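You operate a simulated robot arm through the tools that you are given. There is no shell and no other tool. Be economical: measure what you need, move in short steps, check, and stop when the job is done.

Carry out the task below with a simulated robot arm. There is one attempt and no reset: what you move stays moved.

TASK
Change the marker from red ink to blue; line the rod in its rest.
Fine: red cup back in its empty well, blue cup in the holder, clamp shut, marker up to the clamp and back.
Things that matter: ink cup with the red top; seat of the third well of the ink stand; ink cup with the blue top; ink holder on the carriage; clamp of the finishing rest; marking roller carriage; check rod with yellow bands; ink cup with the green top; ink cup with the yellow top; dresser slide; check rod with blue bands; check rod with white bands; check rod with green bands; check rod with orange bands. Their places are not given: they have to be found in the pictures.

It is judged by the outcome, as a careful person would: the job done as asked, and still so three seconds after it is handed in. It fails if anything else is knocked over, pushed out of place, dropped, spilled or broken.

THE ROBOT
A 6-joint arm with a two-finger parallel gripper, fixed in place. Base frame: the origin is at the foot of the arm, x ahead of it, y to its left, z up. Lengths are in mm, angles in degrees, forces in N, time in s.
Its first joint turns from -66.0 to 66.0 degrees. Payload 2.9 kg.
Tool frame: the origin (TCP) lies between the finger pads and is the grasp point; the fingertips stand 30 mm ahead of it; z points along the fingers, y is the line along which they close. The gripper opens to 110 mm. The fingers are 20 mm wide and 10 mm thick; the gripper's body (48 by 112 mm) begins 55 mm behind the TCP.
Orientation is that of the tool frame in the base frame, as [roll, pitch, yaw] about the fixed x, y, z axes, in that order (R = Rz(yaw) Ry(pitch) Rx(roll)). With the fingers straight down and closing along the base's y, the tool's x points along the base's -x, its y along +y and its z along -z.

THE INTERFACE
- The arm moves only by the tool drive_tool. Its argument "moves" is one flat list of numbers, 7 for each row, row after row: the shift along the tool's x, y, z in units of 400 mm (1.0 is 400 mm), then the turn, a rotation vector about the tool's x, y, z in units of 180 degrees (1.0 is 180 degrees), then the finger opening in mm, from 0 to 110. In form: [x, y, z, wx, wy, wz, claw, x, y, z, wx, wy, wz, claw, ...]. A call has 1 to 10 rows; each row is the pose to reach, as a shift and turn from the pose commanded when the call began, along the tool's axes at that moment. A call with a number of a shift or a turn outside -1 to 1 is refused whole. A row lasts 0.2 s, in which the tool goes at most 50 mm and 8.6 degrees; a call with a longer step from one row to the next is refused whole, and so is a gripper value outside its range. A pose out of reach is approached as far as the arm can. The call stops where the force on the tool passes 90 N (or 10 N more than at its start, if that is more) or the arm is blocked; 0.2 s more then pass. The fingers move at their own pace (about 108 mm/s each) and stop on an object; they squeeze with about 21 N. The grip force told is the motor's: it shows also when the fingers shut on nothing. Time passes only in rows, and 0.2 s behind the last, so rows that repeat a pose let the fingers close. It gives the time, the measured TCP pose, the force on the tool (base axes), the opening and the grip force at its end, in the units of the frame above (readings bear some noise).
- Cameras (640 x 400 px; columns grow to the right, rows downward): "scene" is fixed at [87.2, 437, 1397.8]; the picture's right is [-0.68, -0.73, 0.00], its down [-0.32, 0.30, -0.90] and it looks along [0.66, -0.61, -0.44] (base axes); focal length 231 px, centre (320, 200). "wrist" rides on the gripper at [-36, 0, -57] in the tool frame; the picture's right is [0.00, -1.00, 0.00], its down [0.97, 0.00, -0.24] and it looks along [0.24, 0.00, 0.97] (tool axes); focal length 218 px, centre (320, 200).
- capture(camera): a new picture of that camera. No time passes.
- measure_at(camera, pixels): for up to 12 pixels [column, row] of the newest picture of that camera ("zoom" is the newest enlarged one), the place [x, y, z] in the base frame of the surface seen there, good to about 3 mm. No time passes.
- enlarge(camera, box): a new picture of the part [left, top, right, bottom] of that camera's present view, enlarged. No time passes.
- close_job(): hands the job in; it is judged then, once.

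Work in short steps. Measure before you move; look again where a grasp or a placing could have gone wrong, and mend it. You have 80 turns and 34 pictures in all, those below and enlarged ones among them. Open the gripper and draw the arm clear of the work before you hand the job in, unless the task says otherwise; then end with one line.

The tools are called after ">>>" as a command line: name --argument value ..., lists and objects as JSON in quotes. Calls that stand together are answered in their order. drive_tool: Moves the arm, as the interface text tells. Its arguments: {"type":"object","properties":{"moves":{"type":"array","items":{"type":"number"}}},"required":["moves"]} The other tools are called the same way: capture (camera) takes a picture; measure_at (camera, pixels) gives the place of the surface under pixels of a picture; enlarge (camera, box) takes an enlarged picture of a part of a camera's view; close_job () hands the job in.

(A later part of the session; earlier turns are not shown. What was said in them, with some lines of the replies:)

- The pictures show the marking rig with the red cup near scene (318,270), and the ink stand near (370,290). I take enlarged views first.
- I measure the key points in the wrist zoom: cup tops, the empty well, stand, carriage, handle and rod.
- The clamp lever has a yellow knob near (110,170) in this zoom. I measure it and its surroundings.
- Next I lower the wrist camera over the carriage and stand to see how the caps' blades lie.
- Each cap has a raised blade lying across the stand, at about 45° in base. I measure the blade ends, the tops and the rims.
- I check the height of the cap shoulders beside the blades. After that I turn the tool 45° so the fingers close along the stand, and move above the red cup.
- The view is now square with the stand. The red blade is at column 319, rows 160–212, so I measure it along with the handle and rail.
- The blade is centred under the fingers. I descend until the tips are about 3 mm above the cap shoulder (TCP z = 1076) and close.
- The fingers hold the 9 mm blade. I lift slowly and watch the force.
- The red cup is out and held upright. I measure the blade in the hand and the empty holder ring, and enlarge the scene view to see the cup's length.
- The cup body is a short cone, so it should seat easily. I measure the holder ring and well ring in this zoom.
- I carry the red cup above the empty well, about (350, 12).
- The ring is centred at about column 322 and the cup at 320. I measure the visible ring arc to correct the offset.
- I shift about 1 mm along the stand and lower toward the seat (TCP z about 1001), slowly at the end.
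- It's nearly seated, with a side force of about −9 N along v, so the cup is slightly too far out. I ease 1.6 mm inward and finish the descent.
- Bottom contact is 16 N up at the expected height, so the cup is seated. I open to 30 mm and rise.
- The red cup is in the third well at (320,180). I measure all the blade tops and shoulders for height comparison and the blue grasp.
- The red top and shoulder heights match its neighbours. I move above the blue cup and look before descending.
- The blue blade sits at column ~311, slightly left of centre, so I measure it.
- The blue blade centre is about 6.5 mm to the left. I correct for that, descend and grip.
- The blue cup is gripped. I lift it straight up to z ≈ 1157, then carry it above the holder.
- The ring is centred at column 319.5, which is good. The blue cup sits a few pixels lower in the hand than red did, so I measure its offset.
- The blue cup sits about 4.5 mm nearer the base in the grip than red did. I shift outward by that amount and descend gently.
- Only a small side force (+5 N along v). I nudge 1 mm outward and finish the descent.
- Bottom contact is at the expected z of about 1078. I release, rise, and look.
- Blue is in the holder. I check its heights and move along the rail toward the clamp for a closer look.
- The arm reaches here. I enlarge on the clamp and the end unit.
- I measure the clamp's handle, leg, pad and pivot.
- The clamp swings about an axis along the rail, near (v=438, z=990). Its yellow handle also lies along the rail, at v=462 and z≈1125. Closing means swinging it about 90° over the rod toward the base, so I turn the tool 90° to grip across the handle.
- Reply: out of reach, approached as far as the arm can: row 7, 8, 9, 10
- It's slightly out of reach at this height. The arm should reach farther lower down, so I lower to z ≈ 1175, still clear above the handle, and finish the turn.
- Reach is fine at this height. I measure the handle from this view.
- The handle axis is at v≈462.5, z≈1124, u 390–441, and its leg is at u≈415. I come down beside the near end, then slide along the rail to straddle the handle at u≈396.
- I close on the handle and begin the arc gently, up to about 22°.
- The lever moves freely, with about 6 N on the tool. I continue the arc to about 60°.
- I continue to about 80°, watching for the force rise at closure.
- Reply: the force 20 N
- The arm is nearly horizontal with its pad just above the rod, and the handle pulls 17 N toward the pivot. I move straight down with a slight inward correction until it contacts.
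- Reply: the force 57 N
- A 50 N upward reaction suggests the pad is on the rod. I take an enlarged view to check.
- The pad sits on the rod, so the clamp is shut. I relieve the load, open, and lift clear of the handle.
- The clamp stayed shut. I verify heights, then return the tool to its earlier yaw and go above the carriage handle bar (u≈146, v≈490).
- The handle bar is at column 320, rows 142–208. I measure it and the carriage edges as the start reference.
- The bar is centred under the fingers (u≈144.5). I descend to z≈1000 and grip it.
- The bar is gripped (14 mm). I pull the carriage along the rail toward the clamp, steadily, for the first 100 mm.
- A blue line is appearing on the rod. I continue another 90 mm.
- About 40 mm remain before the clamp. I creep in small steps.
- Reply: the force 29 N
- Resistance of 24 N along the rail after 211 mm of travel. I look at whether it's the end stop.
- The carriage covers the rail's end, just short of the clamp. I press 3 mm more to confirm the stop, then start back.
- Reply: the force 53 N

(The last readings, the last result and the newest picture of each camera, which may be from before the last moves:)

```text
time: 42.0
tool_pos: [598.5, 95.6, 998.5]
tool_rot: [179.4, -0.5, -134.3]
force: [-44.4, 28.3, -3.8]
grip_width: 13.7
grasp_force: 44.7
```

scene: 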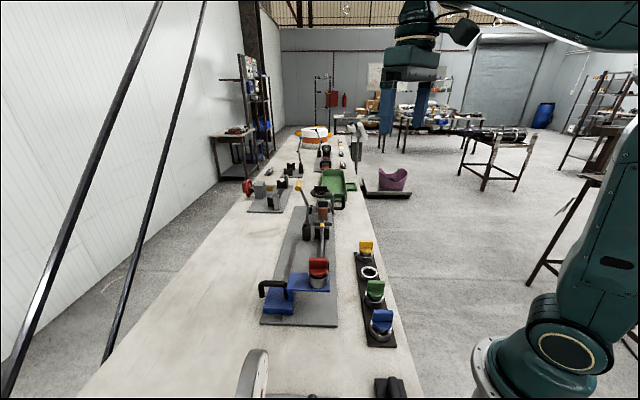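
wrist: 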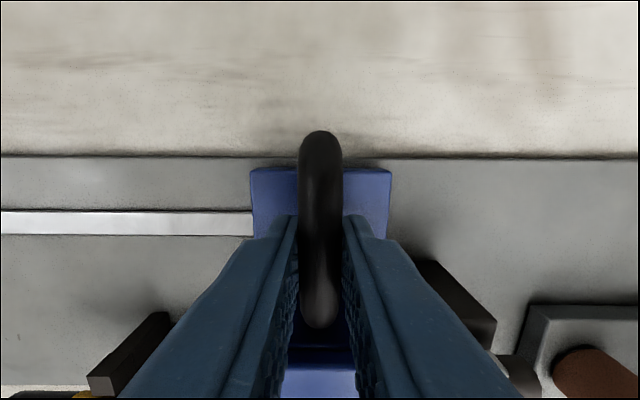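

No further motion, so the stop is confirmed. I draw the carriage back toward its start.

>>> drive_tool --moves '[0, 0.02, 0, 0, 0, 0, 0, 0, 0.06, 0, 0, 0, 0, 0, 0, 0.11, 0, 0, 0, 0, 0, 0, 0.16, 0, 0, 0, 0, 0, 0, 0.21, 0, 0, 0, 0, 0, 0, 0.26, 0, 0, 0, 0, 0, 0, 0.31, 0, 0, 0, 0, 0, 0, 0.36, 0, 0, 0, 0, 0, 0, 0.41, 0, 0, 0, 0, 0, 0, 0.46, 0, 0, 0, 0, 0]'

>>> drive_tool --moves '[0, 0.03, 0, 0, 0, 0, 0, 0, 0.055, 0, 0, 0, 0, 0, 0, 0.07, 0, 0, 0, 0, 0, 0, 0.08, 0, 0, 0, 0, 0, 0, 0.083, 0, 0, 0, 0, 0]'

```text
time: 44.2
tool_pos: [472.8, 222.0, 997.8]
tool_rot: [180.0, 0.0, -134.9]
force: [0.4, -3.9, -2.3]
grip_width: 13.4
grasp_force: 44.7
```

```text
time: 45.4
tool_pos: [449.6, 244.6, 997.9]
tool_rot: [180.0, 0.0, -135.0]
force: [-4.7, -9.0, -8.7]
grip_width: 13.5
grasp_force: 45.0
```

The carriage is back at its start (u≈145). I release, rise clear, and look.

>>> drive_tool --moves '[0, 0, 0, 0, 0, 0, 45, 0, 0, 0, 0, 0, 0, 45, 0, 0, -0.1, 0, 0, 0, 45, 0, 0, -0.2, 0, 0, 0, 45, 0, 0, -0.3, 0, 0, 0, 45, 0, 0, -0.4, 0, 0, 0, 45, 0.05, 0, -0.5, 0, 0, 0, 60, 0.05, 0, -0.6, 0, 0, 0, 60]'

>>> enlarge --camera "scene" --box '[240, 180, 420, 350]'

```text
time: 47.2
tool_pos: [435.4, 230.9, 1240.8]
tool_rot: [180.0, 0.2, -135.0]
force: [0.4, 0.2, -0.2]
grip_width: 60.2
grasp_force: 0.1
```

```text
2.35 times, centred on (330, 265) of scene
```

zoom: 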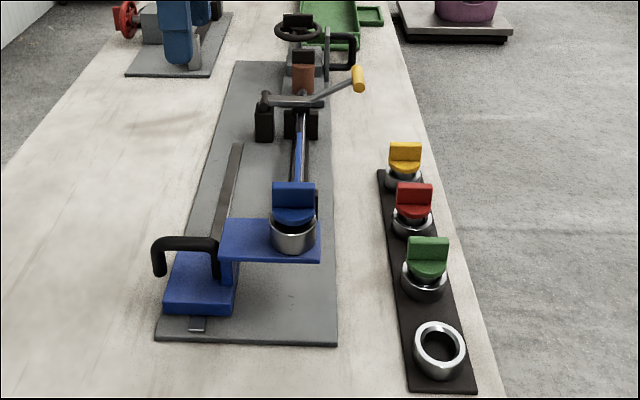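

Everything is in place: a blue line on the rod, the clamp shut, red in the third well, blue in the holder, the carriage back, and the arm clear. I hand in the job.

>>> close_job

```text
The job is handed in.
```

The marker now holds the blue ink cup and the red cup is back in the third well. I shut the clamp, ran the carriage up to its stop at the clamp and back, and left a blue line on the yellow-banded rod.
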